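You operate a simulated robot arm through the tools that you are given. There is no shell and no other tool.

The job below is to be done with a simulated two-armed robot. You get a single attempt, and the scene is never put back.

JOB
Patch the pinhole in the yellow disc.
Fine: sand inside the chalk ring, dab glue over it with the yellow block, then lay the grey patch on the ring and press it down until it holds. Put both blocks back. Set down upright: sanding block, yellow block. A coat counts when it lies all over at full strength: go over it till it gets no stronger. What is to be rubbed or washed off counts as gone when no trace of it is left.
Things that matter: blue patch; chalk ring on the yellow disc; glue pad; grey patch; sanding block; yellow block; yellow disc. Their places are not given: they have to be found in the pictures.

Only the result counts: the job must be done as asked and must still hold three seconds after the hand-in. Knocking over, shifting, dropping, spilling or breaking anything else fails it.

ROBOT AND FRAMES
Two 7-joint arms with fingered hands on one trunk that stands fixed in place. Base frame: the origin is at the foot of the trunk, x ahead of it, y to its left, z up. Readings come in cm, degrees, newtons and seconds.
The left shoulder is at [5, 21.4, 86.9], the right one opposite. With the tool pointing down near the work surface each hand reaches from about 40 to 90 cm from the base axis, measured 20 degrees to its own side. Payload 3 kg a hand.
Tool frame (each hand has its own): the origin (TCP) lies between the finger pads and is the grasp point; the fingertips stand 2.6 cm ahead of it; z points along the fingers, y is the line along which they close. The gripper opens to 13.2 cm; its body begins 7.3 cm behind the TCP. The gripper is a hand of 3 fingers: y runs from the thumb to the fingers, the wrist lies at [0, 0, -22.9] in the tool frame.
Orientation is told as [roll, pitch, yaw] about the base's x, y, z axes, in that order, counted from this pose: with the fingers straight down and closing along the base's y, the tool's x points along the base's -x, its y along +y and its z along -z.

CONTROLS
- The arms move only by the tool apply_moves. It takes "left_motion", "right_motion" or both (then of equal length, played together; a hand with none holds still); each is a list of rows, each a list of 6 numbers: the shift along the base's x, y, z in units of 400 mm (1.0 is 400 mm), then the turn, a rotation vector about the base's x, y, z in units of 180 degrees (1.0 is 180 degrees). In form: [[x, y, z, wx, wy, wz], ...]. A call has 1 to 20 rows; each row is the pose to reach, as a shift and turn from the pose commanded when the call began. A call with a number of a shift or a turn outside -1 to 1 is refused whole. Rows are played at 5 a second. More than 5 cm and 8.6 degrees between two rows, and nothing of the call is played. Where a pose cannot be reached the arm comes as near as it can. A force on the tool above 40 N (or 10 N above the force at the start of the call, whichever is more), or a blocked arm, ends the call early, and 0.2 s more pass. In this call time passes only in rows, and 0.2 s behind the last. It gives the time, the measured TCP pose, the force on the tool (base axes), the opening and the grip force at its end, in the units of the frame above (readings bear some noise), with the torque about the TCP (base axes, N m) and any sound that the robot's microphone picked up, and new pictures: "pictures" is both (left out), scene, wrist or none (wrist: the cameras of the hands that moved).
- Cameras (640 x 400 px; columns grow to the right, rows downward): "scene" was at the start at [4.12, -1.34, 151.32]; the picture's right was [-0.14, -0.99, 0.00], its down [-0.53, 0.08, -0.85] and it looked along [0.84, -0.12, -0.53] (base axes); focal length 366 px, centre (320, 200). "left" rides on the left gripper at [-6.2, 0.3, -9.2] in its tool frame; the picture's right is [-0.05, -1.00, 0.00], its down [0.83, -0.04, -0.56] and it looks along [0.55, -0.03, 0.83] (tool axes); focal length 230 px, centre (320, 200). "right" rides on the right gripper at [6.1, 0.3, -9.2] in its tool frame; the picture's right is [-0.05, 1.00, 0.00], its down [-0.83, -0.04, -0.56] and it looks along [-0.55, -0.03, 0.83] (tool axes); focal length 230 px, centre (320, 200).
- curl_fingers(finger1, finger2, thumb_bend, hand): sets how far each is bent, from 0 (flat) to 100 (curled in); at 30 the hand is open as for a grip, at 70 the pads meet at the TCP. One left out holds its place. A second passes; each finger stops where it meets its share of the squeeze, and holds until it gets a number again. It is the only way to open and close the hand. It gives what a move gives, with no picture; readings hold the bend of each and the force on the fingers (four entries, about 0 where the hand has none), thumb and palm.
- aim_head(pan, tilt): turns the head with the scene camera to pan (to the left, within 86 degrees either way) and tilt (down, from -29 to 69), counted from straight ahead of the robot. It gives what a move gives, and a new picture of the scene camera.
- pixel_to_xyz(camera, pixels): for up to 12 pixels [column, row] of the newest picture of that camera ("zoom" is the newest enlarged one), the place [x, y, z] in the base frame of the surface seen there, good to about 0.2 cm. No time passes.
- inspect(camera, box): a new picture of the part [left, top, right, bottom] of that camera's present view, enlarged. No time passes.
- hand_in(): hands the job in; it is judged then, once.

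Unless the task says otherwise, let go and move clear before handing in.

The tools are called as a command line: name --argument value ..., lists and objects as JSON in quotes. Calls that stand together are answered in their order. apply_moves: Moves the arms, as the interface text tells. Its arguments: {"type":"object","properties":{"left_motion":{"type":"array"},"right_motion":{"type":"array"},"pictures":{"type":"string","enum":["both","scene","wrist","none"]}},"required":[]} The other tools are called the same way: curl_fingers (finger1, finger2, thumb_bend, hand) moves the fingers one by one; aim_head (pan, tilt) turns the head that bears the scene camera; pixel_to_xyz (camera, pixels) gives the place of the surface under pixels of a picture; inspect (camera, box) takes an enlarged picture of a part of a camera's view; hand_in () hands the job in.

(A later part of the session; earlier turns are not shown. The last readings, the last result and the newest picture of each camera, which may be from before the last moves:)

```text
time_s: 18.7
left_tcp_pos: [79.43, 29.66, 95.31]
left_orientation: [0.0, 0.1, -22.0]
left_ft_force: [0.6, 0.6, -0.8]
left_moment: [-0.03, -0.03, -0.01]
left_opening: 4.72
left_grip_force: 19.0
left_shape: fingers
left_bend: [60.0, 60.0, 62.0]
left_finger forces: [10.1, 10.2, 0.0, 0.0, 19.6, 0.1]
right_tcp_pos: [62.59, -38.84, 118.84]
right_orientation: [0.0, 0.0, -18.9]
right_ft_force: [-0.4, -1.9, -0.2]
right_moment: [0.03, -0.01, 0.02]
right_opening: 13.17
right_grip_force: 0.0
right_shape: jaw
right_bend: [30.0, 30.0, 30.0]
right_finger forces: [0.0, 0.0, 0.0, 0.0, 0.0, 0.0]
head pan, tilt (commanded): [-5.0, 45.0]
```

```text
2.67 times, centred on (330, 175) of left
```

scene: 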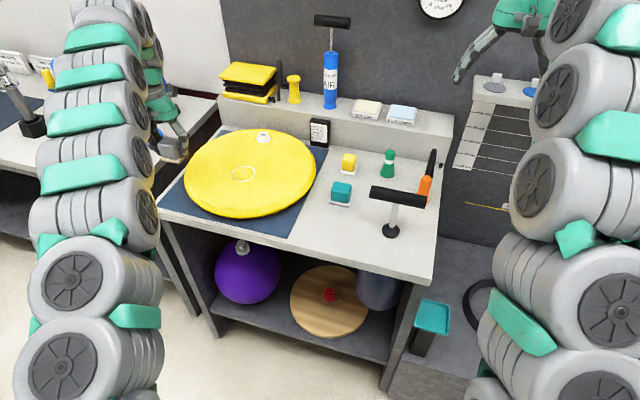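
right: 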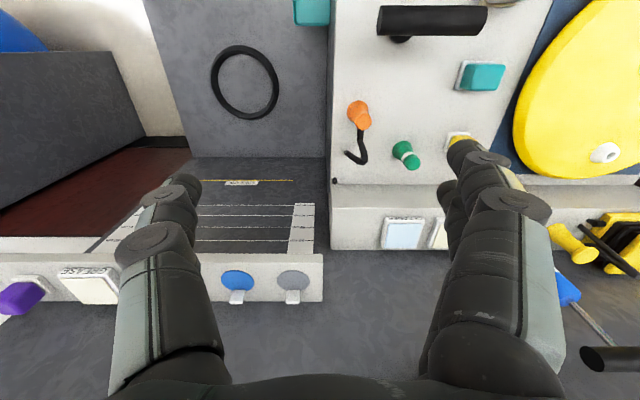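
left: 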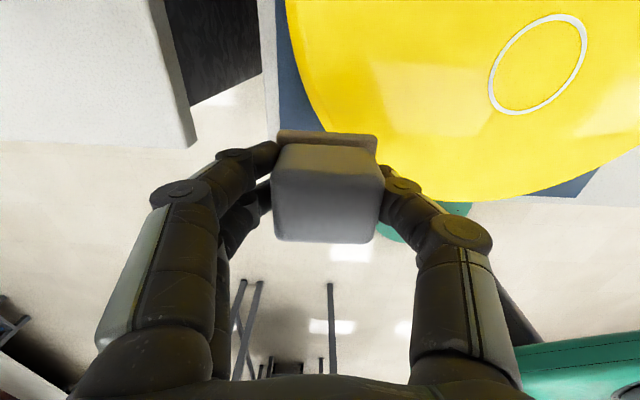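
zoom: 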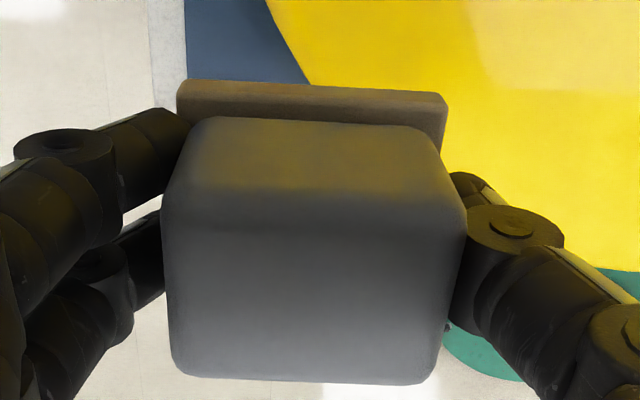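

The white haze inside the ring is gone. I'll look closely from the left camera for any remaining trace.

inspect --camera "left" --box '[475, 0, 605, 125]'

inspect --camera "scene" --box '[228, 162, 258, 186]'

```text
3.20 times, centred on (540, 62) of left
```

zoom: 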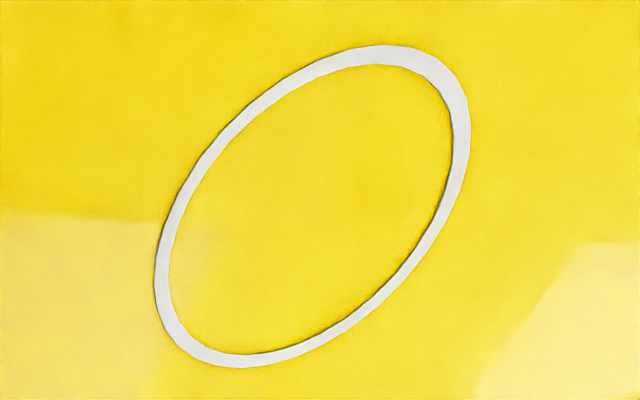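

```text
16.00 times, centred on (243, 174) of scene
```

zoom: 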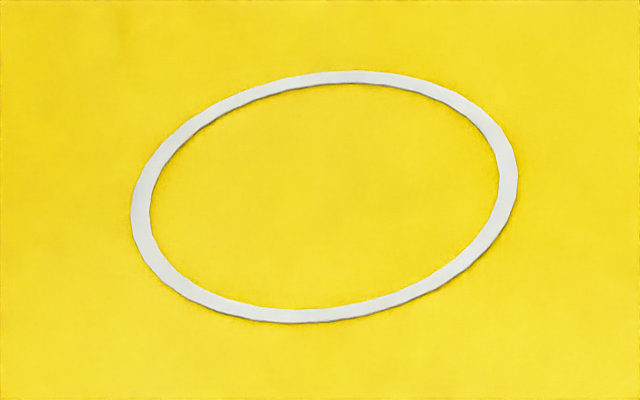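

No trace is visible, but I'll do one more lighter pass so the whole interior is certainly covered. I'll go back and feel for contact gently.

apply_moves --left_motion '[[0, -0.1, 0, 0, 0, 0], [-0.005, -0.2, 0, 0, 0, 0], [-0.01, -0.3, 0, 0, 0, 0], [-0.016, -0.411, 0, 0, 0, 0], [-0.016, -0.411, -0.08, 0, 0, 0], [-0.016, -0.411, -0.14, 0, 0, 0], [-0.016, -0.411, -0.147, 0, 0, 0]]' --pictures "none"

```text
time_s: 20.3
left_tcp_pos: [78.49, 13.18, 89.36]
left_orientation: [0.0, 0.1, -21.9]
left_ft_force: [1.4, 1.1, -0.6]
left_moment: [0.01, 0.02, 0.0]
left_opening: 4.73
left_grip_force: 20.2
left_shape: fingers
left_bend: [60.0, 60.0, 62.0]
left_finger forces: [10.0, 10.3, 0.0, 0.1, 19.5, 0.0]
right_tcp_pos: [62.73, -39.03, 118.81]
right_orientation: [-0.1, 0.1, -18.8]
right_ft_force: [0.1, 0.2, 0.2]
right_moment: [-0.02, 0.02, 0.03]
right_opening: 13.21
right_grip_force: 0.1
right_shape: jaw
right_bend: [30.0, 30.0, 30.0]
right_finger forces: [0.1, 0.0, 0.1, 0.0, 0.0, 0.0]
head pan, tilt (commanded): [-5.0, 45.0]
```

apply_moves --left_motion '[[0.005, 0, -0.0025, 0, 0, 0], [0.007, 0, -0.005, 0, 0, 0], [0.007, 0, -0.0065, 0, 0, 0]]' --pictures "none"

```text
time_s: 21.1
left_tcp_pos: [78.83, 13.04, 89.12]
left_orientation: [0.0, 0.1, -21.8]
left_ft_force: [0.1, 0.6, -0.1]
left_moment: [0.0, 0.04, -0.03]
left_opening: 4.73
left_grip_force: 19.4
left_shape: fingers
left_bend: [60.0, 60.0, 62.0]
left_finger forces: [9.9, 10.3, 0.1, 0.1, 19.5, 0.1]
right_tcp_pos: [62.71, -38.84, 118.76]
right_orientation: [0.0, 0.0, -18.9]
right_ft_force: [0.8, 0.8, -0.7]
right_moment: [0.01, -0.02, 0.01]
right_opening: 13.19
right_grip_force: 0.1
right_shape: jaw
right_bend: [30.0, 30.0, 30.0]
right_finger forces: [0.1, 0.0, 0.0, 0.1, 0.0, 0.0]
head pan, tilt (commanded): [-5.0, 45.0]
```

apply_moves --left_motion '[[0, 0, -0.0015, 0, 0, 0], [0, 0, -0.003, 0, 0, 0]]' --pictures "none"

```text
time_s: 21.7
left_tcp_pos: [78.91, 13.11, 89.06]
left_orientation: [0.0, 0.0, -22.0]
left_ft_force: [-0.6, 0.0, 5.2]
left_moment: [0.05, 0.04, 0.04]
left_opening: 4.74
left_grip_force: 20.9
left_shape: fingers
left_bend: [60.0, 60.0, 62.0]
left_finger forces: [10.8, 10.6, 0.0, 0.1, 20.2, 0.0]
right_tcp_pos: [62.66, -38.96, 118.71]
right_orientation: [0.0, 0.1, -18.9]
right_ft_force: [0.3, 0.9, -0.9]
right_moment: [0.03, -0.01, 0.0]
right_opening: 13.19
right_grip_force: 0.0
right_shape: jaw
right_bend: [30.0, 30.0, 30.0]
right_finger forces: [0.1, 0.0, 0.0, 0.0, 0.0, 0.1]
head pan, tilt (commanded): [-5.0, 45.0]
```

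Contact now at 5 N. I'll rub with a touch more pressure over the same pattern.

apply_moves --left_motion '[[0, 0, -0.001, 0, 0, 0], [-0.0208, 0.0354, -0.001, 0, 0, 0], [-0.0326, -0.0138, -0.001, 0, 0, 0], [-0.0069, 0.0297, -0.001, 0, 0, 0], [-0.0187, -0.0194, -0.001, 0, 0, 0], [0.0071, 0.0241, -0.001, 0, 0, 0], [-0.0048, -0.0251, -0.001, 0, 0, 0], [0.021, 0.0185, -0.001, 0, 0, 0], [0.0092, -0.0307, -0.001, 0, 0, 0], [0.0349, 0.0129, -0.001, 0, 0, 0], [0.0208, -0.0354, -0.001, 0, 0, 0], [-0.0376, -0.0064, -0.001, 0, 0, 0], [0.0254, -0.0238, -0.001, 0, 0, 0], [-0.032, 0.0076, -0.001, 0, 0, 0], [0.0311, -0.0099, -0.001, 0, 0, 0], [-0.0264, 0.0215, -0.001, 0, 0, 0], [0.0367, 0.004, -0.001, 0, 0, 0], [-0.0226, 0.0307, -0.001, 0, 0, 0], [0, 0, -0.001, 0, 0, 0]]' --pictures "none"

```text
time_s: 24.9
left_tcp_pos: [79.41, 13.16, 88.94]
left_orientation: [0.1, 0.4, -22.0]
left_ft_force: [-10.9, 2.1, 18.0]
left_moment: [0.03, 0.28, 0.04]
left_opening: 4.74
left_grip_force: 26.3
left_shape: fingers
left_bend: [62.0, 62.0, 62.0]
left_finger forces: [13.3, 12.3, 0.1, 0.0, 26.7, 0.0]
right_tcp_pos: [62.68, -38.78, 118.89]
right_orientation: [-0.1, -0.1, -18.9]
right_ft_force: [-0.7, -0.4, 0.2]
right_moment: [-0.01, -0.02, -0.01]
right_opening: 13.21
right_grip_force: 0.2
right_shape: jaw
right_bend: [30.0, 30.0, 30.0]
right_finger forces: [0.0, 0.1, 0.0, 0.0, 0.1, 0.1]
head pan, tilt (commanded): [-5.0, 45.0]
stopped in row 16 (left hand): the force on the tool passed its limit at 46 N (the readings are from after the stop); the commanded pose is now the measured one
```

The second pass ran nearly through before a spike; the sanding is complete. I'll lift and carry the block back above its place at (60.6,−7.8).

apply_moves --left_motion '[[0, 0, 0.1, 0, 0, 0], [-0.01, -0.02, 0.17, 0, 0, 0], [-0.0882, -0.105, 0.17, 0, 0, 0], [-0.1664, -0.19, 0.17, 0, 0, 0], [-0.2446, -0.275, 0.17, 0, 0, 0], [-0.3228, -0.36, 0.17, 0, 0, 0], [-0.401, -0.445, 0.17, 0, 0, 0], [-0.4705, -0.524, 0.17, 0, 0, 0]]' --pictures "both"

```text
time_s: 26.7
left_tcp_pos: [60.54, -7.96, 95.75]
left_orientation: [0.0, 0.3, -21.8]
left_ft_force: [-0.3, 0.1, -0.8]
left_moment: [0.03, -0.02, 0.01]
left_opening: 4.71
left_grip_force: 20.1
left_shape: fingers
left_bend: [60.0, 60.0, 62.0]
left_finger forces: [10.1, 10.5, 0.2, 0.1, 20.2, 0.1]
right_tcp_pos: [62.7, -38.93, 118.68]
right_orientation: [0.0, 0.0, -18.9]
right_ft_force: [-0.8, 0.0, 0.2]
right_moment: [-0.06, -0.03, -0.01]
right_opening: 13.16
right_grip_force: 0.1
right_shape: jaw
right_bend: [30.0, 30.0, 30.0]
right_finger forces: [0.1, 0.0, 0.0, 0.0, 0.0, 0.0]
head pan, tilt (commanded): [-5.0, 45.0]
```

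scene: 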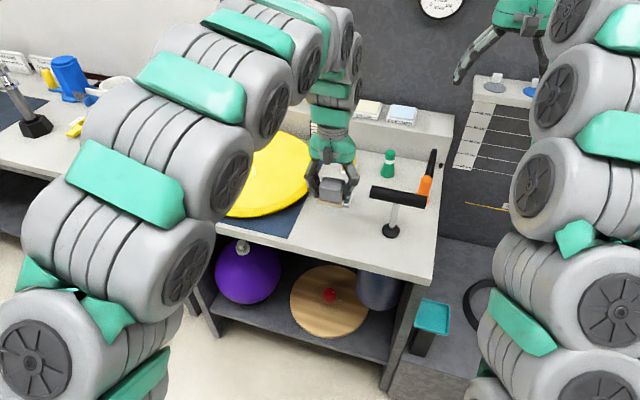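
left: 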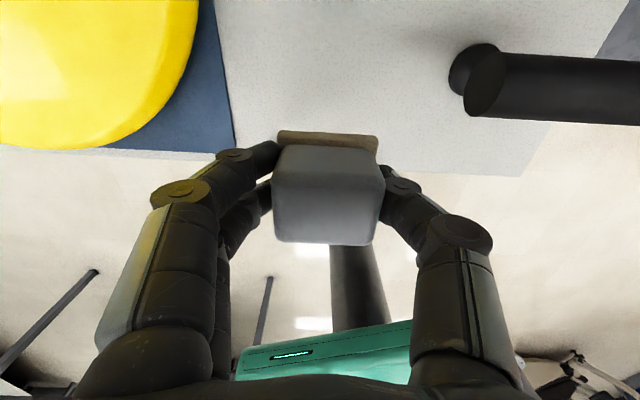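

Compared with the pre-grasp view the block sits about 0.25 cm toward the thumb, so I'll shift the hand (+0.26,+0.36) cm and descend to just above the table.

apply_moves --left_motion '[[0.0065, 0.009, -0.09, 0, -0.0015, 0], [0.0065, 0.009, -0.18, 0, -0.0015, 0], [0.0065, 0.009, -0.25, 0, -0.0015, 0], [0.0065, 0.009, -0.28, 0, -0.0015, 0], [0.0065, 0.009, -0.286, 0, -0.0015, 0]]' --pictures "both"

```text
time_s: 27.9
left_tcp_pos: [60.9, -7.44, 84.14]
left_orientation: [0.0, 0.1, -21.9]
left_ft_force: [0.4, 0.3, -0.7]
left_moment: [0.01, 0.01, -0.01]
left_opening: 4.71
left_grip_force: 20.7
left_shape: fingers
left_bend: [60.0, 60.0, 62.0]
left_finger forces: [10.2, 10.2, 0.1, 0.0, 20.2, 0.0]
right_tcp_pos: [62.67, -38.96, 118.82]
right_orientation: [0.0, 0.0, -18.9]
right_ft_force: [0.2, -0.1, 0.1]
right_moment: [0.0, 0.03, 0.02]
right_opening: 13.23
right_grip_force: 0.1
right_shape: jaw
right_bend: [30.0, 30.0, 30.0]
right_finger forces: [0.0, 0.0, 0.0, 0.0, 0.0, 0.0]
head pan, tilt (commanded): [-5.0, 45.0]
```

scene: 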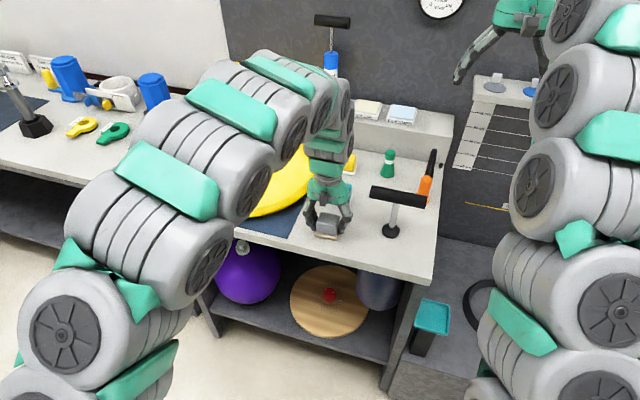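
left: 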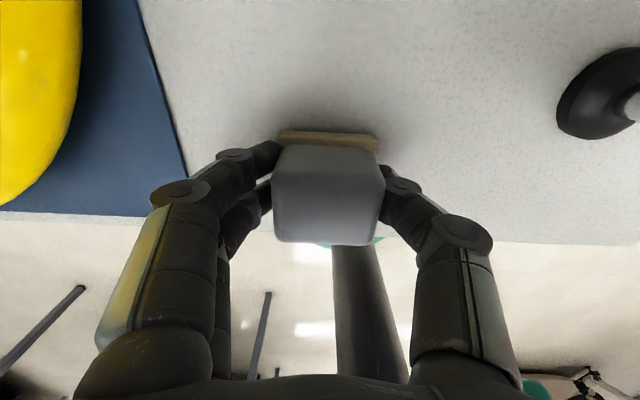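

No contact yet at z=84.14. I'll step down gently till the table takes the block.

apply_moves --left_motion '[[0, 0, -0.001, 0, 0, 0], [0, 0, -0.002, 0, 0, 0], [0, 0, -0.003, 0, 0, 0]]' --pictures "none"

```text
time_s: 28.7
left_tcp_pos: [60.76, -7.48, 84.12]
left_orientation: [0.0, 0.1, -21.9]
left_ft_force: [-0.1, 0.7, -0.8]
left_moment: [-0.02, -0.03, -0.03]
left_opening: 4.72
left_grip_force: 20.2
left_shape: fingers
left_bend: [60.0, 60.0, 62.0]
left_finger forces: [10.2, 10.4, 0.0, 0.1, 20.2, 0.1]
right_tcp_pos: [62.65, -38.93, 118.76]
right_orientation: [0.1, 0.0, -18.9]
right_ft_force: [0.0, -0.5, 1.0]
right_moment: [0.02, 0.03, -0.02]
right_opening: 13.17
right_grip_force: 0.0
right_shape: jaw
right_bend: [30.0, 30.0, 30.0]
right_finger forces: [0.0, 0.1, 0.0, 0.0, 0.1, 0.0]
head pan, tilt (commanded): [-5.0, 45.0]
```

apply_moves --left_motion '[[0, 0, -0.002, 0, 0, 0], [0, 0, -0.004, 0, 0, 0], [0, 0, -0.0055, 0, 0, 0]]' --pictures "none"

```text
time_s: 29.5
left_tcp_pos: [60.88, -7.37, 83.87]
left_orientation: [0.1, 0.0, -21.9]
left_ft_force: [-0.2, 0.2, -0.3]
left_moment: [0.03, 0.0, 0.0]
left_opening: 4.7
left_grip_force: 20.5
left_shape: fingers
left_bend: [60.0, 60.0, 62.0]
left_finger forces: [10.3, 10.4, 0.1, 0.0, 20.3, 0.0]
right_tcp_pos: [62.74, -39.02, 118.75]
right_orientation: [0.0, 0.0, -18.9]
right_ft_force: [0.0, 0.0, 0.1]
right_moment: [-0.03, 0.0, 0.01]
right_opening: 13.19
right_grip_force: 0.0
right_shape: jaw
right_bend: [30.0, 30.0, 30.0]
right_finger forces: [0.0, 0.0, 0.0, 0.0, 0.1, 0.0]
head pan, tilt (commanded): [-5.0, 45.0]
```

Still free at z=83.87; I'll continue lower in small steps.

apply_moves --left_motion '[[0, 0, -0.0015, 0, 0, 0], [0, 0, -0.003, 0, 0, 0]]' --pictures "none"

```text
time_s: 30.1
left_tcp_pos: [60.83, -7.49, 83.8]
left_orientation: [0.1, 0.1, -21.9]
left_ft_force: [0.4, 0.6, 7.9]
left_moment: [0.13, -0.06, 0.01]
left_opening: 4.69
left_grip_force: 21.9
left_shape: fingers
left_bend: [60.0, 60.0, 62.0]
left_finger forces: [11.6, 11.7, 0.1, 0.1, 20.8, 0.1]
right_tcp_pos: [62.63, -38.83, 118.92]
right_orientation: [0.0, 0.0, -18.8]
right_ft_force: [0.6, -0.1, -0.1]
right_moment: [-0.01, -0.03, 0.02]
right_opening: 13.17
right_grip_force: 0.1
right_shape: jaw
right_bend: [30.0, 30.0, 30.0]
right_finger forces: [0.0, 0.0, 0.0, 0.0, 0.0, 0.1]
head pan, tilt (commanded): [-5.0, 45.0]
```

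The block rests on the table (7.9 N). I'll open the hand.

curl_fingers --hand "left" --finger1 46 --finger2 46 --thumb_bend 47

apply_moves --left_motion '[[0, 0, 0.03, 0, 0, 0], [0, 0, 0.1, 0, 0, 0], [0, 0, 0.2, 0, 0, 0], [0, 0, 0.3, 0, 0, 0], [0, 0, 0.4, 0, 0, 0]]' --pictures "both"

inspect --camera "left" --box '[260, 60, 380, 160]'

```text
time_s: 31.1
left_tcp_pos: [60.79, -7.4, 83.71]
left_orientation: [0.1, 0.1, -21.9]
left_ft_force: [-0.3, 0.3, -1.0]
left_moment: [0.02, 0.01, 0.02]
left_opening: 7.87
left_grip_force: 0.0
left_shape: fingers
left_bend: [46.0, 46.0, 47.0]
left_finger forces: [0.0, 0.0, 0.0, 0.0, 0.0, 0.1]
right_tcp_pos: [62.65, -38.81, 118.67]
right_orientation: [0.0, 0.0, -18.9]
right_ft_force: [0.1, -0.2, 0.1]
right_moment: [0.01, 0.02, -0.03]
right_opening: 13.19
right_grip_force: 0.1
right_shape: jaw
right_bend: [30.0, 30.0, 30.0]
right_finger forces: [0.0, 0.0, 0.0, 0.1, 0.0, 0.0]
head pan, tilt (commanded): [-5.0, 45.0]
```

```text
time_s: 32.3
left_tcp_pos: [60.9, -7.49, 99.73]
left_orientation: [0.2, 0.2, -21.9]
left_ft_force: [0.4, -0.3, 0.0]
left_moment: [-0.01, 0.04, -0.02]
left_opening: 7.91
left_grip_force: 0.1
left_shape: fingers
left_bend: [46.0, 46.0, 47.0]
left_finger forces: [0.0, 0.1, 0.0, 0.0, 0.1, 0.0]
right_tcp_pos: [62.79, -38.93, 118.82]
right_orientation: [-0.1, 0.0, -18.9]
right_ft_force: [-0.1, 0.0, 0.3]
right_moment: [-0.01, -0.01, 0.01]
right_opening: 13.21
right_grip_force: 0.1
right_shape: jaw
right_bend: [30.0, 30.0, 30.0]
right_finger forces: [0.0, 0.1, 0.0, 0.1, 0.1, 0.0]
head pan, tilt (commanded): [-5.0, 45.0]
```

scene: 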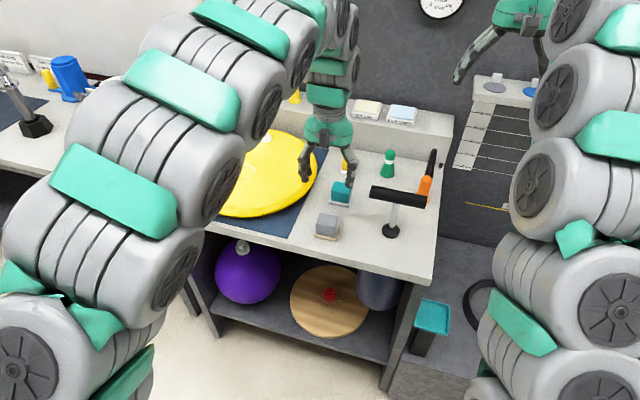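
left: 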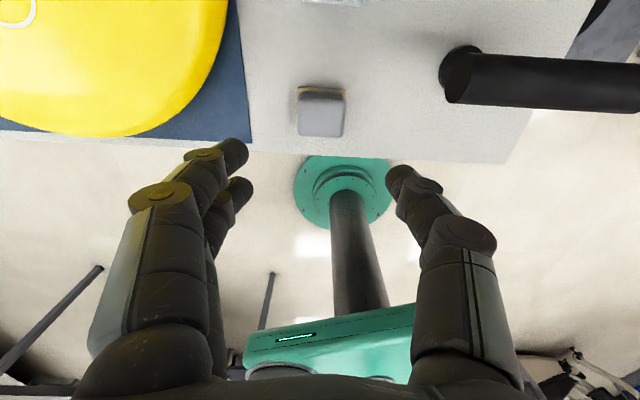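

```text
4.00 times, centred on (320, 110) of left
```

zoom: 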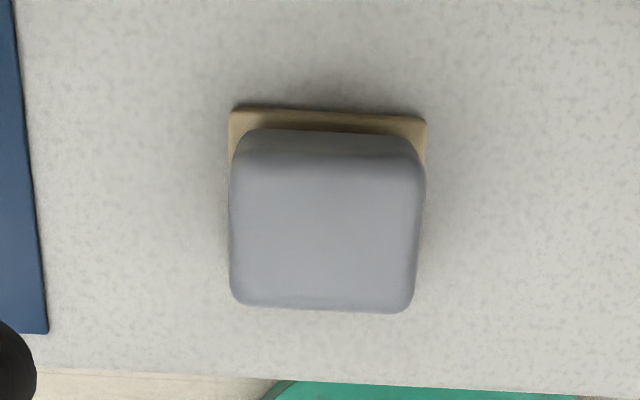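

The block stands upright. I'll check its position against the original corner measurements.

inspect --camera "scene" --box '[310, 205, 350, 245]'

inspect --camera "scene" --box '[340, 90, 430, 140]'

```text
10.00 times, centred on (330, 225) of scene
```

zoom: 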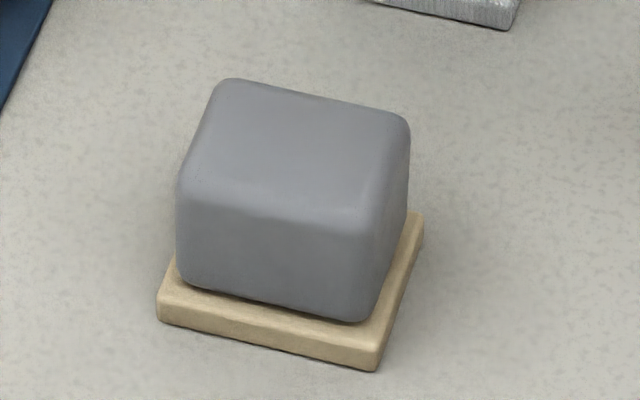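

```text
7.11 times, centred on (385, 115) of scene
```

zoom: 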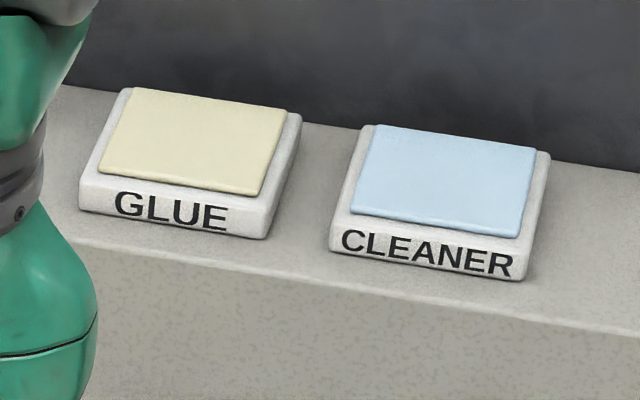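

The block is back within about 0.3 cm of its original place. Now I'll measure the glue pad corners.

pixel_to_xyz --camera "zoom" --pixels '[[133, 95], [282, 112], [252, 190], [103, 170], [190, 145], [85, 200], [268, 232], [150, 260], [378, 130], [350, 210]]'

```text
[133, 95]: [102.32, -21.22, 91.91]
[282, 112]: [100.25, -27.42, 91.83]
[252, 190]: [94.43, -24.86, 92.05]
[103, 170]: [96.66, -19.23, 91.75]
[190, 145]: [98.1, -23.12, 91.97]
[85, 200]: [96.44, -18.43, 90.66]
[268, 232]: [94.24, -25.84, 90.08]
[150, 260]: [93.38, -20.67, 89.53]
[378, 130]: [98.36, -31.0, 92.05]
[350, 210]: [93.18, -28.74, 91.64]
```

The glue pad's top centre is about (98.4,−23.2,91.95), so the right hand must tilt forward about 45–50° to reach it, and its camera housing then hangs low behind. I'll look at the right hand's housing to judge clearance over the teal block.

aim_head --pan -33 --tilt 18

```text
time_s: 33.2
left_tcp_pos: [60.84, -7.49, 99.78]
left_orientation: [0.1, 0.2, -21.9]
left_ft_force: [-0.5, -0.2, 0.1]
left_moment: [-0.02, -0.02, -0.01]
left_opening: 7.89
left_grip_force: 0.0
left_shape: fingers
left_bend: [46.0, 46.0, 47.0]
left_finger forces: [0.0, 0.0, 0.0, 0.0, 0.0, 0.0]
right_tcp_pos: [62.73, -38.87, 118.72]
right_orientation: [0.2, -0.1, -18.9]
right_ft_force: [0.4, 0.6, -0.5]
right_moment: [-0.02, 0.0, -0.01]
right_opening: 13.18
right_grip_force: 0.1
right_shape: jaw
right_bend: [30.0, 30.0, 30.0]
right_finger forces: [0.0, 0.1, 0.0, 0.1, 0.0, 0.0]
head pan, tilt (commanded): [-33.0, 18.0]
```

scene: 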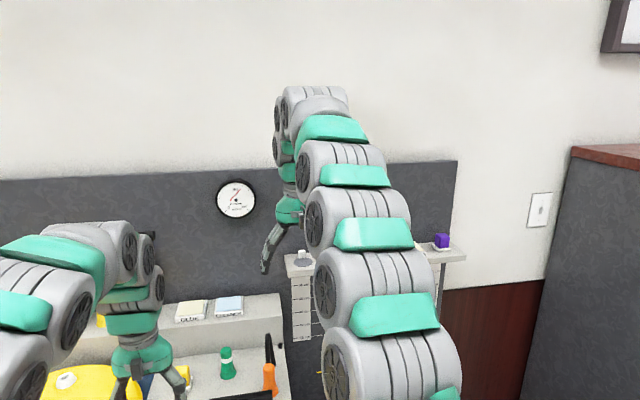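

I'll aim the head to view the left hand closely, as its housing should mirror the right one.

aim_head --pan -10 --tilt 35

inspect --camera "scene" --box '[260, 160, 380, 260]'

```text
time_s: 34.1
left_tcp_pos: [60.87, -7.4, 99.69]
left_orientation: [0.2, 0.2, -21.9]
left_ft_force: [-0.1, 0.5, 0.3]
left_moment: [0.0, 0.01, 0.0]
left_opening: 7.89
left_grip_force: 0.1
left_shape: fingers
left_bend: [46.0, 46.0, 47.0]
left_finger forces: [0.1, 0.0, 0.0, 0.1, 0.0, 0.0]
right_tcp_pos: [62.65, -38.91, 118.8]
right_orientation: [0.0, 0.0, -18.9]
right_ft_force: [-0.3, -0.8, 0.4]
right_moment: [-0.01, 0.03, 0.03]
right_opening: 13.18
right_grip_force: 0.0
right_shape: jaw
right_bend: [30.0, 30.0, 30.0]
right_finger forces: [0.1, 0.0, 0.1, 0.0, 0.0, 0.1]
head pan, tilt (commanded): [-10.0, 35.0]
```

scene: 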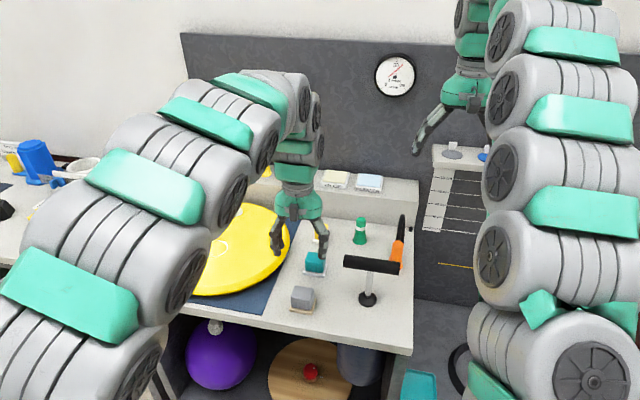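

```text
4.00 times, centred on (320, 210) of scene
```

zoom: 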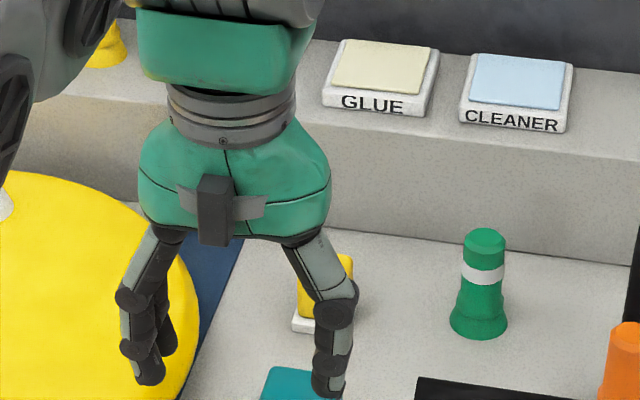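

I'll measure the left palm's box and outline in this zoom.

pixel_to_xyz --camera "zoom" --pixels '[[213, 195], [213, 225], [215, 240], [200, 210], [230, 210], [160, 190], [300, 190], [290, 220], [335, 300], [330, 380], [150, 375], [215, 180]]'

```text
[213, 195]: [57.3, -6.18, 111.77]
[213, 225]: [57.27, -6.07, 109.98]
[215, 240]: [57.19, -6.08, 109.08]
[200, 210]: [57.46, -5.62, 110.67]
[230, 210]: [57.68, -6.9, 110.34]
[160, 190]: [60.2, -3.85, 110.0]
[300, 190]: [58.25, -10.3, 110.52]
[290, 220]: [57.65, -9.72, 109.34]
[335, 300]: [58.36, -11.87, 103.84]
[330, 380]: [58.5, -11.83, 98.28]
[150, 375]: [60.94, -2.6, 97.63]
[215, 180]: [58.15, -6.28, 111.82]
```

The left palm's small box sticks out only 3.8 cm on that side, so flipping the right hand 180° about the vertical (its camera on the far/upper side) would give much more clearance when tilted. I'll test whether the right wrist can turn that far, pulled back in free space.

apply_moves --right_motion '[[-0.06, 0.03, -0.02, 0, 0, 0.045], [-0.12, 0.06, -0.04, 0, 0, 0.09], [-0.18, 0.09, -0.06, 0, 0, 0.135], [-0.24, 0.12, -0.08, 0, 0, 0.18], [-0.24, 0.12, -0.08, 0, 0, 0.225], [-0.24, 0.12, -0.08, 0, 0, 0.27], [-0.24, 0.12, -0.08, 0, 0, 0.315], [-0.24, 0.12, -0.08, 0, 0, 0.36], [-0.24, 0.12, -0.08, 0, 0, 0.405], [-0.24, 0.12, -0.08, 0, 0, 0.45], [-0.24, 0.12, -0.08, 0, 0, 0.495], [-0.24, 0.12, -0.08, 0, 0, 0.54]]' --pictures "scene"

```text
time_s: 36.7
left_tcp_pos: [60.77, -7.49, 99.74]
left_orientation: [0.0, 0.1, -21.9]
left_ft_force: [0.0, 0.5, 0.5]
left_moment: [0.04, -0.02, 0.0]
left_opening: 7.9
left_grip_force: 0.0
left_shape: fingers
left_bend: [46.0, 46.0, 47.0]
left_finger forces: [0.0, 0.0, 0.0, 0.0, 0.0, 0.0]
right_tcp_pos: [53.12, -34.08, 115.44]
right_orientation: [-0.1, 0.0, 78.4]
right_ft_force: [0.2, 0.1, 0.0]
right_moment: [0.0, -0.01, 0.01]
right_opening: 13.18
right_grip_force: 0.1
right_shape: jaw
right_bend: [30.0, 30.0, 30.0]
right_finger forces: [0.0, 0.0, 0.0, 0.1, 0.0, 0.0]
head pan, tilt (commanded): [-10.0, 35.0]
```

scene: 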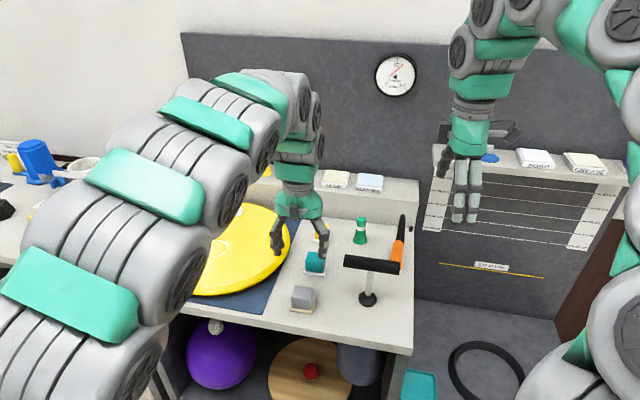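

The wrist reached yaw 78° easily. I'll continue to about 158°.

apply_moves --right_motion '[[0, 0, 0, 0, 0, 0.0444], [0, 0, 0, 0, 0, 0.0888], [0, 0, 0, 0, 0, 0.1332], [0, 0, 0, 0, 0, 0.1776], [0, 0, 0, 0, 0, 0.222], [0, 0, 0, 0, 0, 0.2664], [0, 0, 0, 0, 0, 0.3108], [0, 0, 0, 0, 0, 0.3552], [0, 0, 0, 0, 0, 0.3996], [0, 0, 0, 0, 0, 0.444]]' --pictures "both"

```text
time_s: 38.9
left_tcp_pos: [60.84, -7.48, 99.65]
left_orientation: [0.1, 0.1, -21.9]
left_ft_force: [0.1, 0.0, -0.2]
left_moment: [-0.02, 0.02, 0.0]
left_opening: 7.91
left_grip_force: 0.0
left_shape: fingers
left_bend: [46.0, 46.0, 47.0]
left_finger forces: [0.1, 0.0, 0.1, 0.0, 0.0, 0.0]
right_tcp_pos: [34.44, -9.97, 112.07]
right_orientation: [-0.2, 1.6, 155.5]
right_ft_force: [1.0, -1.1, -0.3]
right_moment: [-0.02, -0.02, 0.02]
right_opening: 13.18
right_grip_force: 0.2
right_shape: jaw
right_bend: [30.0, 30.0, 30.0]
right_finger forces: [0.0, 0.0, 0.0, 0.1, 0.0, 0.0]
right hand out of reach, approached as far as the arm can: row 2, 3, 4, 5, 6, 7, 8, 9, 10
head pan, tilt (commanded): [-10.0, 35.0]
```

scene: 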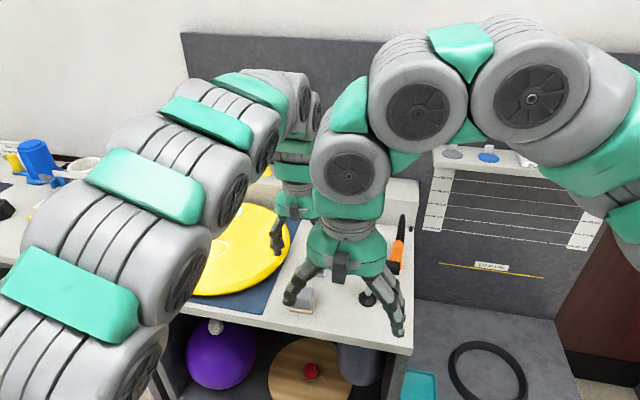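
right: 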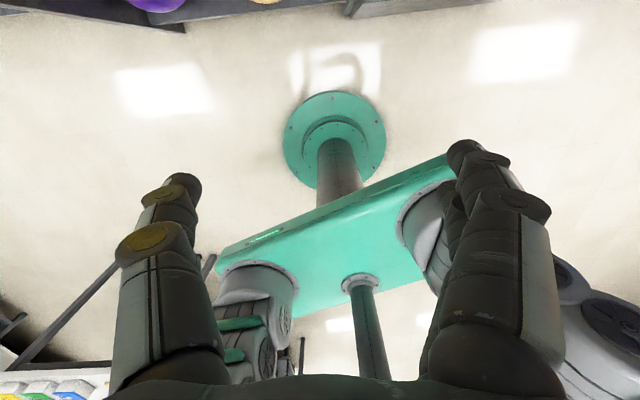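

That direction hits the wrist limit near +90° and the arm drifted to (34,−10,112). I'll rotate back and then try the other direction.

apply_moves --right_motion '[[0, 0, 0, 0, 0, -0.0444], [0, 0, 0, 0, 0, -0.0888], [0, 0, 0, 0, 0, -0.1332], [0, 0, 0, 0, 0, -0.1776], [0, 0, 0, 0, 0, -0.222], [0, 0, 0, 0, 0, -0.2664], [0, 0, 0, 0, 0, -0.3108], [0, 0, 0, 0, 0, -0.3552], [0, 0, 0, 0, 0, -0.3996], [0, 0, 0, 0, 0, -0.444]]' --pictures "scene"

```text
time_s: 41.1
left_tcp_pos: [60.71, -7.49, 99.72]
left_orientation: [0.1, 0.0, -22.0]
left_ft_force: [-0.6, -0.4, 0.3]
left_moment: [0.01, 0.04, 0.0]
left_opening: 7.92
left_grip_force: 0.0
left_shape: fingers
left_bend: [46.0, 46.0, 47.0]
left_finger forces: [0.1, 0.1, 0.1, 0.0, 0.0, 0.1]
right_tcp_pos: [34.4, -10.87, 112.17]
right_orientation: [-0.3, 1.8, 75.3]
right_ft_force: [0.1, 0.2, -0.1]
right_moment: [0.0, 0.0, -0.01]
right_opening: 13.17
right_grip_force: 0.1
right_shape: jaw
right_bend: [30.0, 30.0, 30.0]
right_finger forces: [0.1, 0.0, 0.0, 0.0, 0.1, 0.1]
head pan, tilt (commanded): [-10.0, 35.0]
```

scene: 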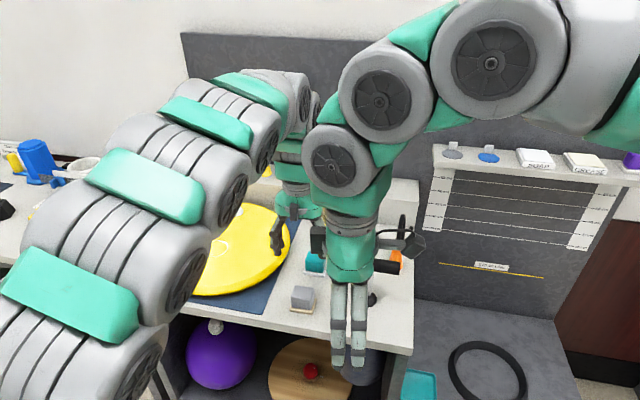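

The right arm holds at the drifted pose. I'll bring it back to the right side with yaw about −19, and move the left arm up and away to the left.

apply_moves --right_motion '[[0.0333, -0.0479, 0.006, 0, 0, -0.0435], [0.0667, -0.0958, 0.0125, 0, 0, -0.087], [0.1, -0.1437, 0.019, 0, 0, -0.1305], [0.1333, -0.1917, 0.025, 0, 0, -0.174], [0.1667, -0.2396, 0.031, 0, 0, -0.2175], [0.2, -0.2875, 0.0375, 0, 0, -0.261], [0.2333, -0.3354, 0.044, 0, 0, -0.3045], [0.2667, -0.3833, 0.05, 0, 0, -0.348], [0.3, -0.4312, 0.056, 0, 0, -0.3915], [0.3333, -0.4792, 0.0625, 0, 0, -0.435], [0.3667, -0.5271, 0.069, 0, 0, -0.4785], [0.4, -0.575, 0.075, 0, 0, -0.522]]' --left_motion '[[-0.01, 0.05, 0.04, 0, 0, 0], [-0.03, 0.12, 0.08, 0, 0, 0], [-0.06, 0.19, 0.12, 0, 0, 0], [-0.09, 0.26, 0.16, 0, 0, 0], [-0.12, 0.33, 0.2, 0, 0, 0], [-0.15, 0.4, 0.24, 0, 0, 0], [-0.18, 0.47, 0.27, 0, 0, 0], [-0.21, 0.54, 0.3, 0, 0, 0], [-0.24, 0.61, 0.33, 0, 0, 0], [-0.27, 0.68, 0.35, 0, 0, 0], [-0.3, 0.74, 0.37, 0, 0, 0], [-0.33, 0.8, 0.375, 0, 0, 0]]' --pictures "scene"

```text
time_s: 43.7
left_tcp_pos: [47.74, 24.61, 114.61]
left_orientation: [0.1, 0.3, -21.8]
left_ft_force: [-0.2, 0.3, 0.4]
left_moment: [0.01, 0.01, 0.02]
left_opening: 7.92
left_grip_force: 0.0
left_shape: fingers
left_bend: [46.0, 46.0, 47.0]
left_finger forces: [0.0, 0.0, 0.0, 0.0, 0.1, 0.1]
right_tcp_pos: [50.46, -33.94, 115.18]
right_orientation: [-0.2, 1.8, -18.5]
right_ft_force: [0.1, 0.3, 0.3]
right_moment: [0.02, 0.02, 0.01]
right_opening: 13.19
right_grip_force: 0.1
right_shape: jaw
right_bend: [30.0, 30.0, 30.0]
right_finger forces: [0.0, 0.0, 0.0, 0.0, 0.0, 0.1]
head pan, tilt (commanded): [-10.0, 35.0]
```

scene: 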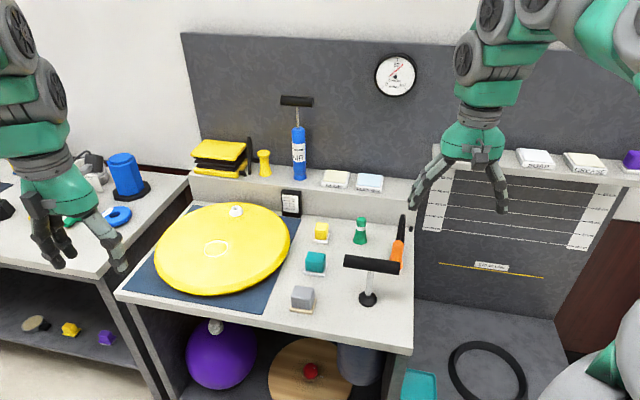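

Everything stands as before. Now I'll test turning the right wrist the other way, in shorter stretches.

apply_moves --right_motion '[[0, 0, 0, 0, 0, -0.0444], [0, 0, 0, 0, 0, -0.0888], [0, 0, 0, 0, 0, -0.1332], [0, 0, 0, 0, 0, -0.1776], [0, 0, 0, 0, 0, -0.222], [0, 0, 0, 0, 0, -0.2664], [0, 0, 0, 0, 0, -0.3108], [0, 0, 0, 0, 0, -0.3552], [0, 0, 0, 0, 0, -0.3996], [0, 0, 0, 0, 0, -0.444]]' --pictures "scene"

```text
time_s: 45.9
left_tcp_pos: [47.8, 24.68, 114.76]
left_orientation: [0.1, 0.2, -21.9]
left_ft_force: [-0.7, 0.0, -0.8]
left_moment: [0.0, -0.01, 0.0]
left_opening: 7.92
left_grip_force: 0.1
left_shape: fingers
left_bend: [46.0, 46.0, 47.0]
left_finger forces: [0.0, 0.1, 0.1, 0.0, 0.0, 0.0]
right_tcp_pos: [50.25, -33.83, 115.15]
right_orientation: [-0.3, 1.7, -98.4]
right_ft_force: [0.3, 0.2, 0.5]
right_moment: [-0.03, 0.02, -0.02]
right_opening: 13.19
right_grip_force: 0.0
right_shape: jaw
right_bend: [30.0, 30.0, 30.0]
right_finger forces: [0.0, 0.0, 0.1, 0.0, 0.0, 0.0]
head pan, tilt (commanded): [-10.0, 35.0]
```

scene: 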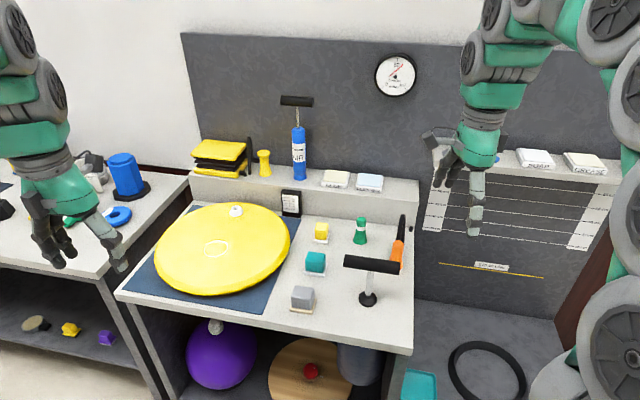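

Yaw −98 reached with no trouble. Continuing further.

apply_moves --right_motion '[[0, 0, 0, 0, 0, -0.0444], [0, 0, 0, 0, 0, -0.0888], [0, 0, 0, 0, 0, -0.1332], [0, 0, 0, 0, 0, -0.1776], [0, 0, 0, 0, 0, -0.222]]' --pictures "none"

```text
time_s: 47.1
left_tcp_pos: [47.74, 24.66, 114.62]
left_orientation: [0.1, 0.3, -21.9]
left_ft_force: [-0.4, 0.3, 0.0]
left_moment: [0.04, 0.0, -0.01]
left_opening: 7.92
left_grip_force: 0.0
left_shape: fingers
left_bend: [46.0, 46.0, 47.0]
left_finger forces: [0.0, 0.0, 0.1, 0.1, 0.0, 0.1]
right_tcp_pos: [50.35, -33.87, 115.19]
right_orientation: [-0.2, 1.7, -138.3]
right_ft_force: [0.2, -0.1, 0.0]
right_moment: [0.03, 0.0, 0.01]
right_opening: 13.18
right_grip_force: 0.0
right_shape: jaw
right_bend: [30.0, 30.0, 30.0]
right_finger forces: [0.0, 0.0, 0.0, 0.0, 0.0, 0.0]
head pan, tilt (commanded): [-10.0, 35.0]
```

apply_moves --right_motion '[[0, 0, 0, 0, 0, -0.0444], [0, 0, 0, 0, 0, -0.0888], [0, 0, 0, 0, 0, -0.1332], [0, 0, 0, 0, 0, -0.1776], [0, 0, 0, 0, 0, -0.222]]' --pictures "none"

```text
time_s: 48.3
left_tcp_pos: [47.74, 24.5, 114.62]
left_orientation: [0.1, 0.1, -21.9]
left_ft_force: [0.8, 0.2, -0.1]
left_moment: [0.0, 0.02, 0.0]
left_opening: 7.91
left_grip_force: 0.2
left_shape: fingers
left_bend: [46.0, 46.0, 47.0]
left_finger forces: [0.0, 0.1, 0.0, 0.0, 0.0, 0.1]
right_tcp_pos: [50.4, -33.8, 115.21]
right_orientation: [-0.3, 1.8, -178.5]
right_ft_force: [-0.2, 0.0, 0.1]
right_moment: [-0.01, 0.02, -0.02]
right_opening: 13.19
right_grip_force: 0.1
right_shape: jaw
right_bend: [30.0, 30.0, 30.0]
right_finger forces: [0.1, 0.0, 0.0, 0.0, 0.0, 0.1]
head pan, tilt (commanded): [-10.0, 35.0]
```

Yaw −178 reached fine. A bit more, to −202 (= +158).

apply_moves --right_motion '[[0, 0, 0, 0, 0, -0.0444], [0, 0, 0, 0, 0, -0.0888], [0, 0, 0, 0, 0, -0.13]]' --pictures "both"

```text
time_s: 49.1
left_tcp_pos: [47.81, 24.47, 114.67]
left_orientation: [0.2, 0.1, -21.9]
left_ft_force: [0.5, -0.4, -0.3]
left_moment: [-0.04, -0.01, 0.0]
left_opening: 7.93
left_grip_force: 0.0
left_shape: fingers
left_bend: [46.0, 46.0, 47.0]
left_finger forces: [0.1, 0.1, 0.0, 0.0, 0.0, 0.0]
right_tcp_pos: [50.26, -33.81, 115.21]
right_orientation: [-0.2, 1.7, 158.2]
right_ft_force: [-0.3, -0.3, -0.1]
right_moment: [0.02, 0.03, 0.0]
right_opening: 13.21
right_grip_force: 0.0
right_shape: jaw
right_bend: [30.0, 30.0, 30.0]
right_finger forces: [0.1, 0.1, 0.0, 0.1, 0.0, 0.0]
head pan, tilt (commanded): [-10.0, 35.0]
```

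scene: 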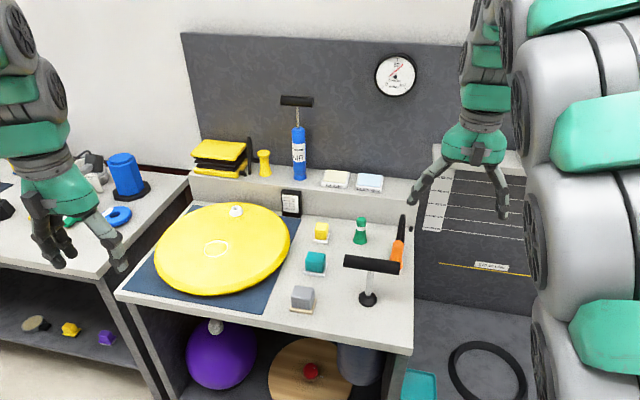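
right: 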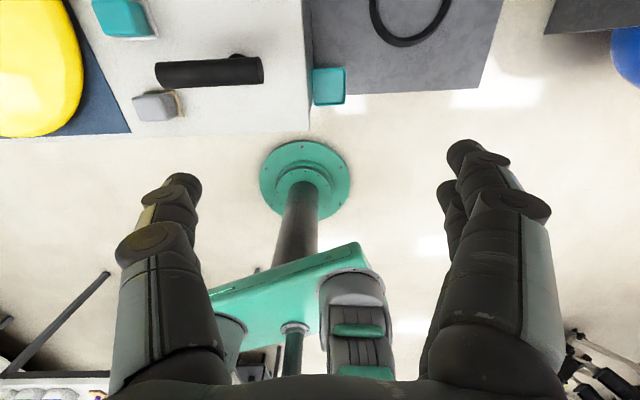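

The right hand is flipped now (yaw 158, camera on the far side), which is what I wanted. I'll narrow its fingers, then move to a hover over the yellow block while tilting forward to about 48°… starting with 45°.

curl_fingers --hand "right" --finger1 50 --finger2 50 --thumb_bend 50

apply_moves --right_motion '[[0.0889, 0.0506, 0, -0.0099, -0.0248, 0], [0.1778, 0.1011, 0, -0.0198, -0.0496, 0], [0.2667, 0.1517, -0.04, -0.0297, -0.0744, 0], [0.3556, 0.2022, -0.09, -0.0396, -0.0992, 0], [0.4444, 0.2528, -0.14, -0.0496, -0.1241, 0], [0.5333, 0.3033, -0.19, -0.0595, -0.1489, 0], [0.6222, 0.3539, -0.25, -0.0694, -0.1737, 0], [0.7111, 0.4044, -0.31, -0.0793, -0.1985, 0], [0.8, 0.455, -0.36, -0.0954, -0.2389, 0]]' --pictures "both"

```text
time_s: 50.1
left_tcp_pos: [47.72, 24.47, 114.56]
left_orientation: [0.0, 0.1, -22.0]
left_ft_force: [-0.6, 0.2, -0.8]
left_moment: [-0.01, -0.05, -0.01]
left_opening: 7.91
left_grip_force: 0.1
left_shape: fingers
left_bend: [46.0, 46.0, 47.0]
left_finger forces: [0.0, 0.0, 0.0, 0.0, 0.0, 0.1]
right_tcp_pos: [50.35, -33.81, 115.01]
right_orientation: [-0.3, 1.7, 158.3]
right_ft_force: [-0.6, 0.0, 0.5]
right_moment: [-0.01, 0.0, -0.01]
right_opening: 6.9
right_grip_force: 0.0
right_shape: fingers
right_bend: [50.0, 50.0, 50.0]
right_finger forces: [0.0, 0.1, 0.0, 0.0, 0.1, 0.0]
head pan, tilt (commanded): [-10.0, 35.0]
```

```text
time_s: 52.1
left_tcp_pos: [47.62, 24.52, 114.65]
left_orientation: [0.1, 0.1, -21.9]
left_ft_force: [0.6, 0.5, -0.1]
left_moment: [0.04, 0.05, 0.01]
left_opening: 7.91
left_grip_force: 0.1
left_shape: fingers
left_bend: [46.0, 46.0, 47.0]
left_finger forces: [0.0, 0.1, 0.0, 0.1, 0.0, 0.0]
right_tcp_pos: [82.39, -15.58, 100.95]
right_orientation: [-0.2, 48.2, 158.5]
right_ft_force: [0.4, -0.7, 0.5]
right_moment: [-0.03, 0.0, 0.01]
right_opening: 6.81
right_grip_force: 0.1
right_shape: fingers
right_bend: [50.0, 50.0, 50.0]
right_finger forces: [0.1, 0.1, 0.1, 0.1, 0.1, 0.0]
head pan, tilt (commanded): [-10.0, 35.0]
```

scene: 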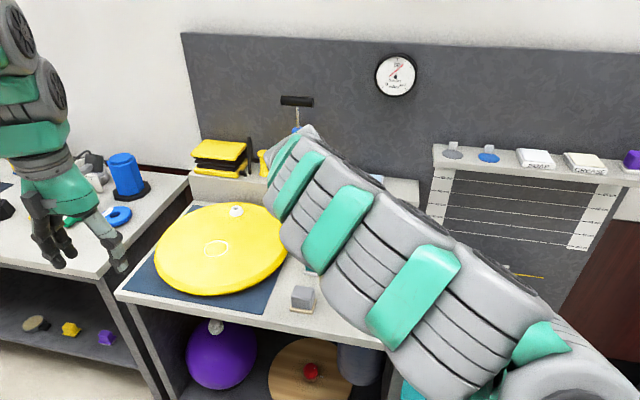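
right: 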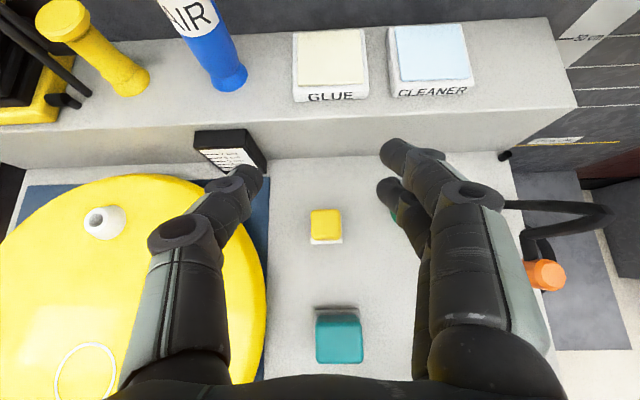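

The right camera now gives a clear view: yellow block at (325,225) between the fingers, gripper tilted 48°. Before descending I must check the forearm's clearance above the T-bar at (60,−20,94).

pixel_to_xyz --camera "scene" --pixels '[[300, 140], [285, 200], [330, 200], [310, 250], [360, 230], [345, 300], [415, 290], [390, 340], [480, 300], [430, 370], [540, 300], [570, 380]]'

pixel_to_xyz --camera "right" --pixels '[[325, 222], [313, 212], [338, 210], [340, 237], [313, 238], [312, 243], [342, 243], [330, 60], [338, 345], [298, 90], [366, 90], [300, 45]]'

```text
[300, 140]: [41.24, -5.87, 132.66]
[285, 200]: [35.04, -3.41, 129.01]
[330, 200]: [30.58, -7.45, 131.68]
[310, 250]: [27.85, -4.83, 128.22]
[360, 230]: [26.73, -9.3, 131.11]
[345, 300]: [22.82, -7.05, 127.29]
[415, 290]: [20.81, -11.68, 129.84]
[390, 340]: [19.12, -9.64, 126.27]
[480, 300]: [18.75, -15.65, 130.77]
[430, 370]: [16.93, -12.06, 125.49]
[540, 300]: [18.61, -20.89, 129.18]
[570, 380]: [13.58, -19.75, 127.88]
```

```text
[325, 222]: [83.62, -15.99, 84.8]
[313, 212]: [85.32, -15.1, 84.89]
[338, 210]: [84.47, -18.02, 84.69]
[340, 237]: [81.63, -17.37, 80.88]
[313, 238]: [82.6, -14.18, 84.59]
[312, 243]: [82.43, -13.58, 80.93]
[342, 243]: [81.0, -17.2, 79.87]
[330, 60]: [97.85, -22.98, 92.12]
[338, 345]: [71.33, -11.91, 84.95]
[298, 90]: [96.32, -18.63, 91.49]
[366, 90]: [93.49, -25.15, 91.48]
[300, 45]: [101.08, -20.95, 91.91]
```

The forearm passes well above and left of the T-bar, so descending is safe. I'll zoom on the block to fine-align.

inspect --camera "right" --box '[275, 180, 375, 260]'

```text
5.00 times, centred on (325, 220) of right
```

zoom: 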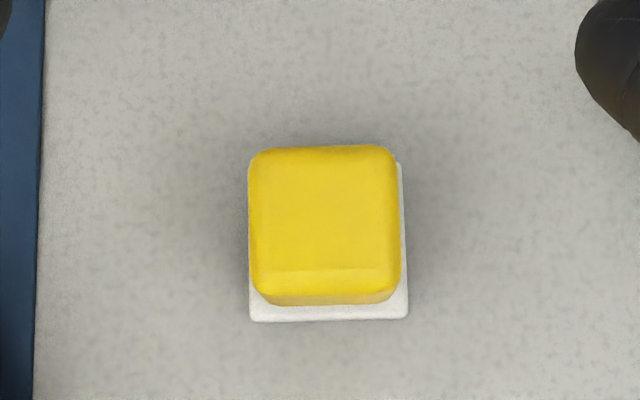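

The block is aligned within a couple of degrees. I'll descend straight down to z≈84.8.

apply_moves --right_motion '[[0, 0, -0.1, 0, 0, 0], [0, 0, -0.2, 0, 0, 0], [0, 0, -0.3, 0, 0, 0], [0, 0, -0.36, 0, 0, 0], [0, 0, -0.39, 0, 0, 0], [0, 0, -0.404, 0, 0, 0]]' --pictures "both"

```text
time_s: 53.5
left_tcp_pos: [47.77, 24.47, 114.63]
left_orientation: [0.1, 0.0, -21.9]
left_ft_force: [0.6, 0.8, -0.4]
left_moment: [-0.03, -0.02, 0.0]
left_opening: 7.89
left_grip_force: 0.0
left_shape: fingers
left_bend: [46.0, 46.0, 47.0]
left_finger forces: [0.0, 0.1, 0.1, 0.0, 0.0, 0.0]
right_tcp_pos: [82.25, -15.8, 84.62]
right_orientation: [-0.1, 48.1, 158.5]
right_ft_force: [-0.1, -0.5, 0.7]
right_moment: [-0.01, 0.0, -0.01]
right_opening: 6.84
right_grip_force: 0.0
right_shape: fingers
right_bend: [50.0, 50.0, 50.0]
right_finger forces: [0.0, 0.1, 0.1, 0.0, 0.0, 0.1]
head pan, tilt (commanded): [-10.0, 35.0]
```

scene: 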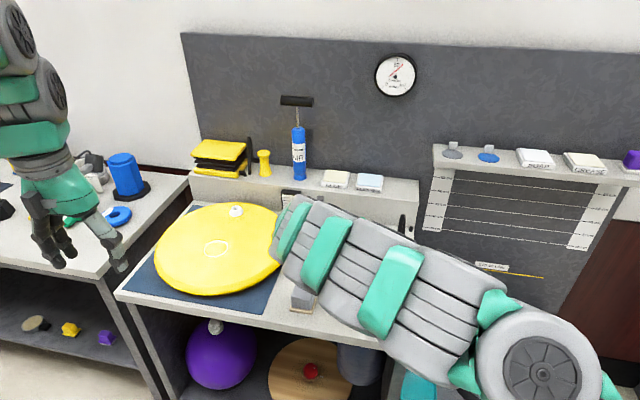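
right: 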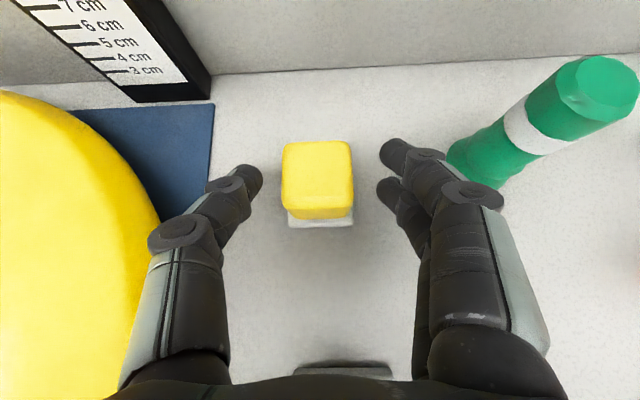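

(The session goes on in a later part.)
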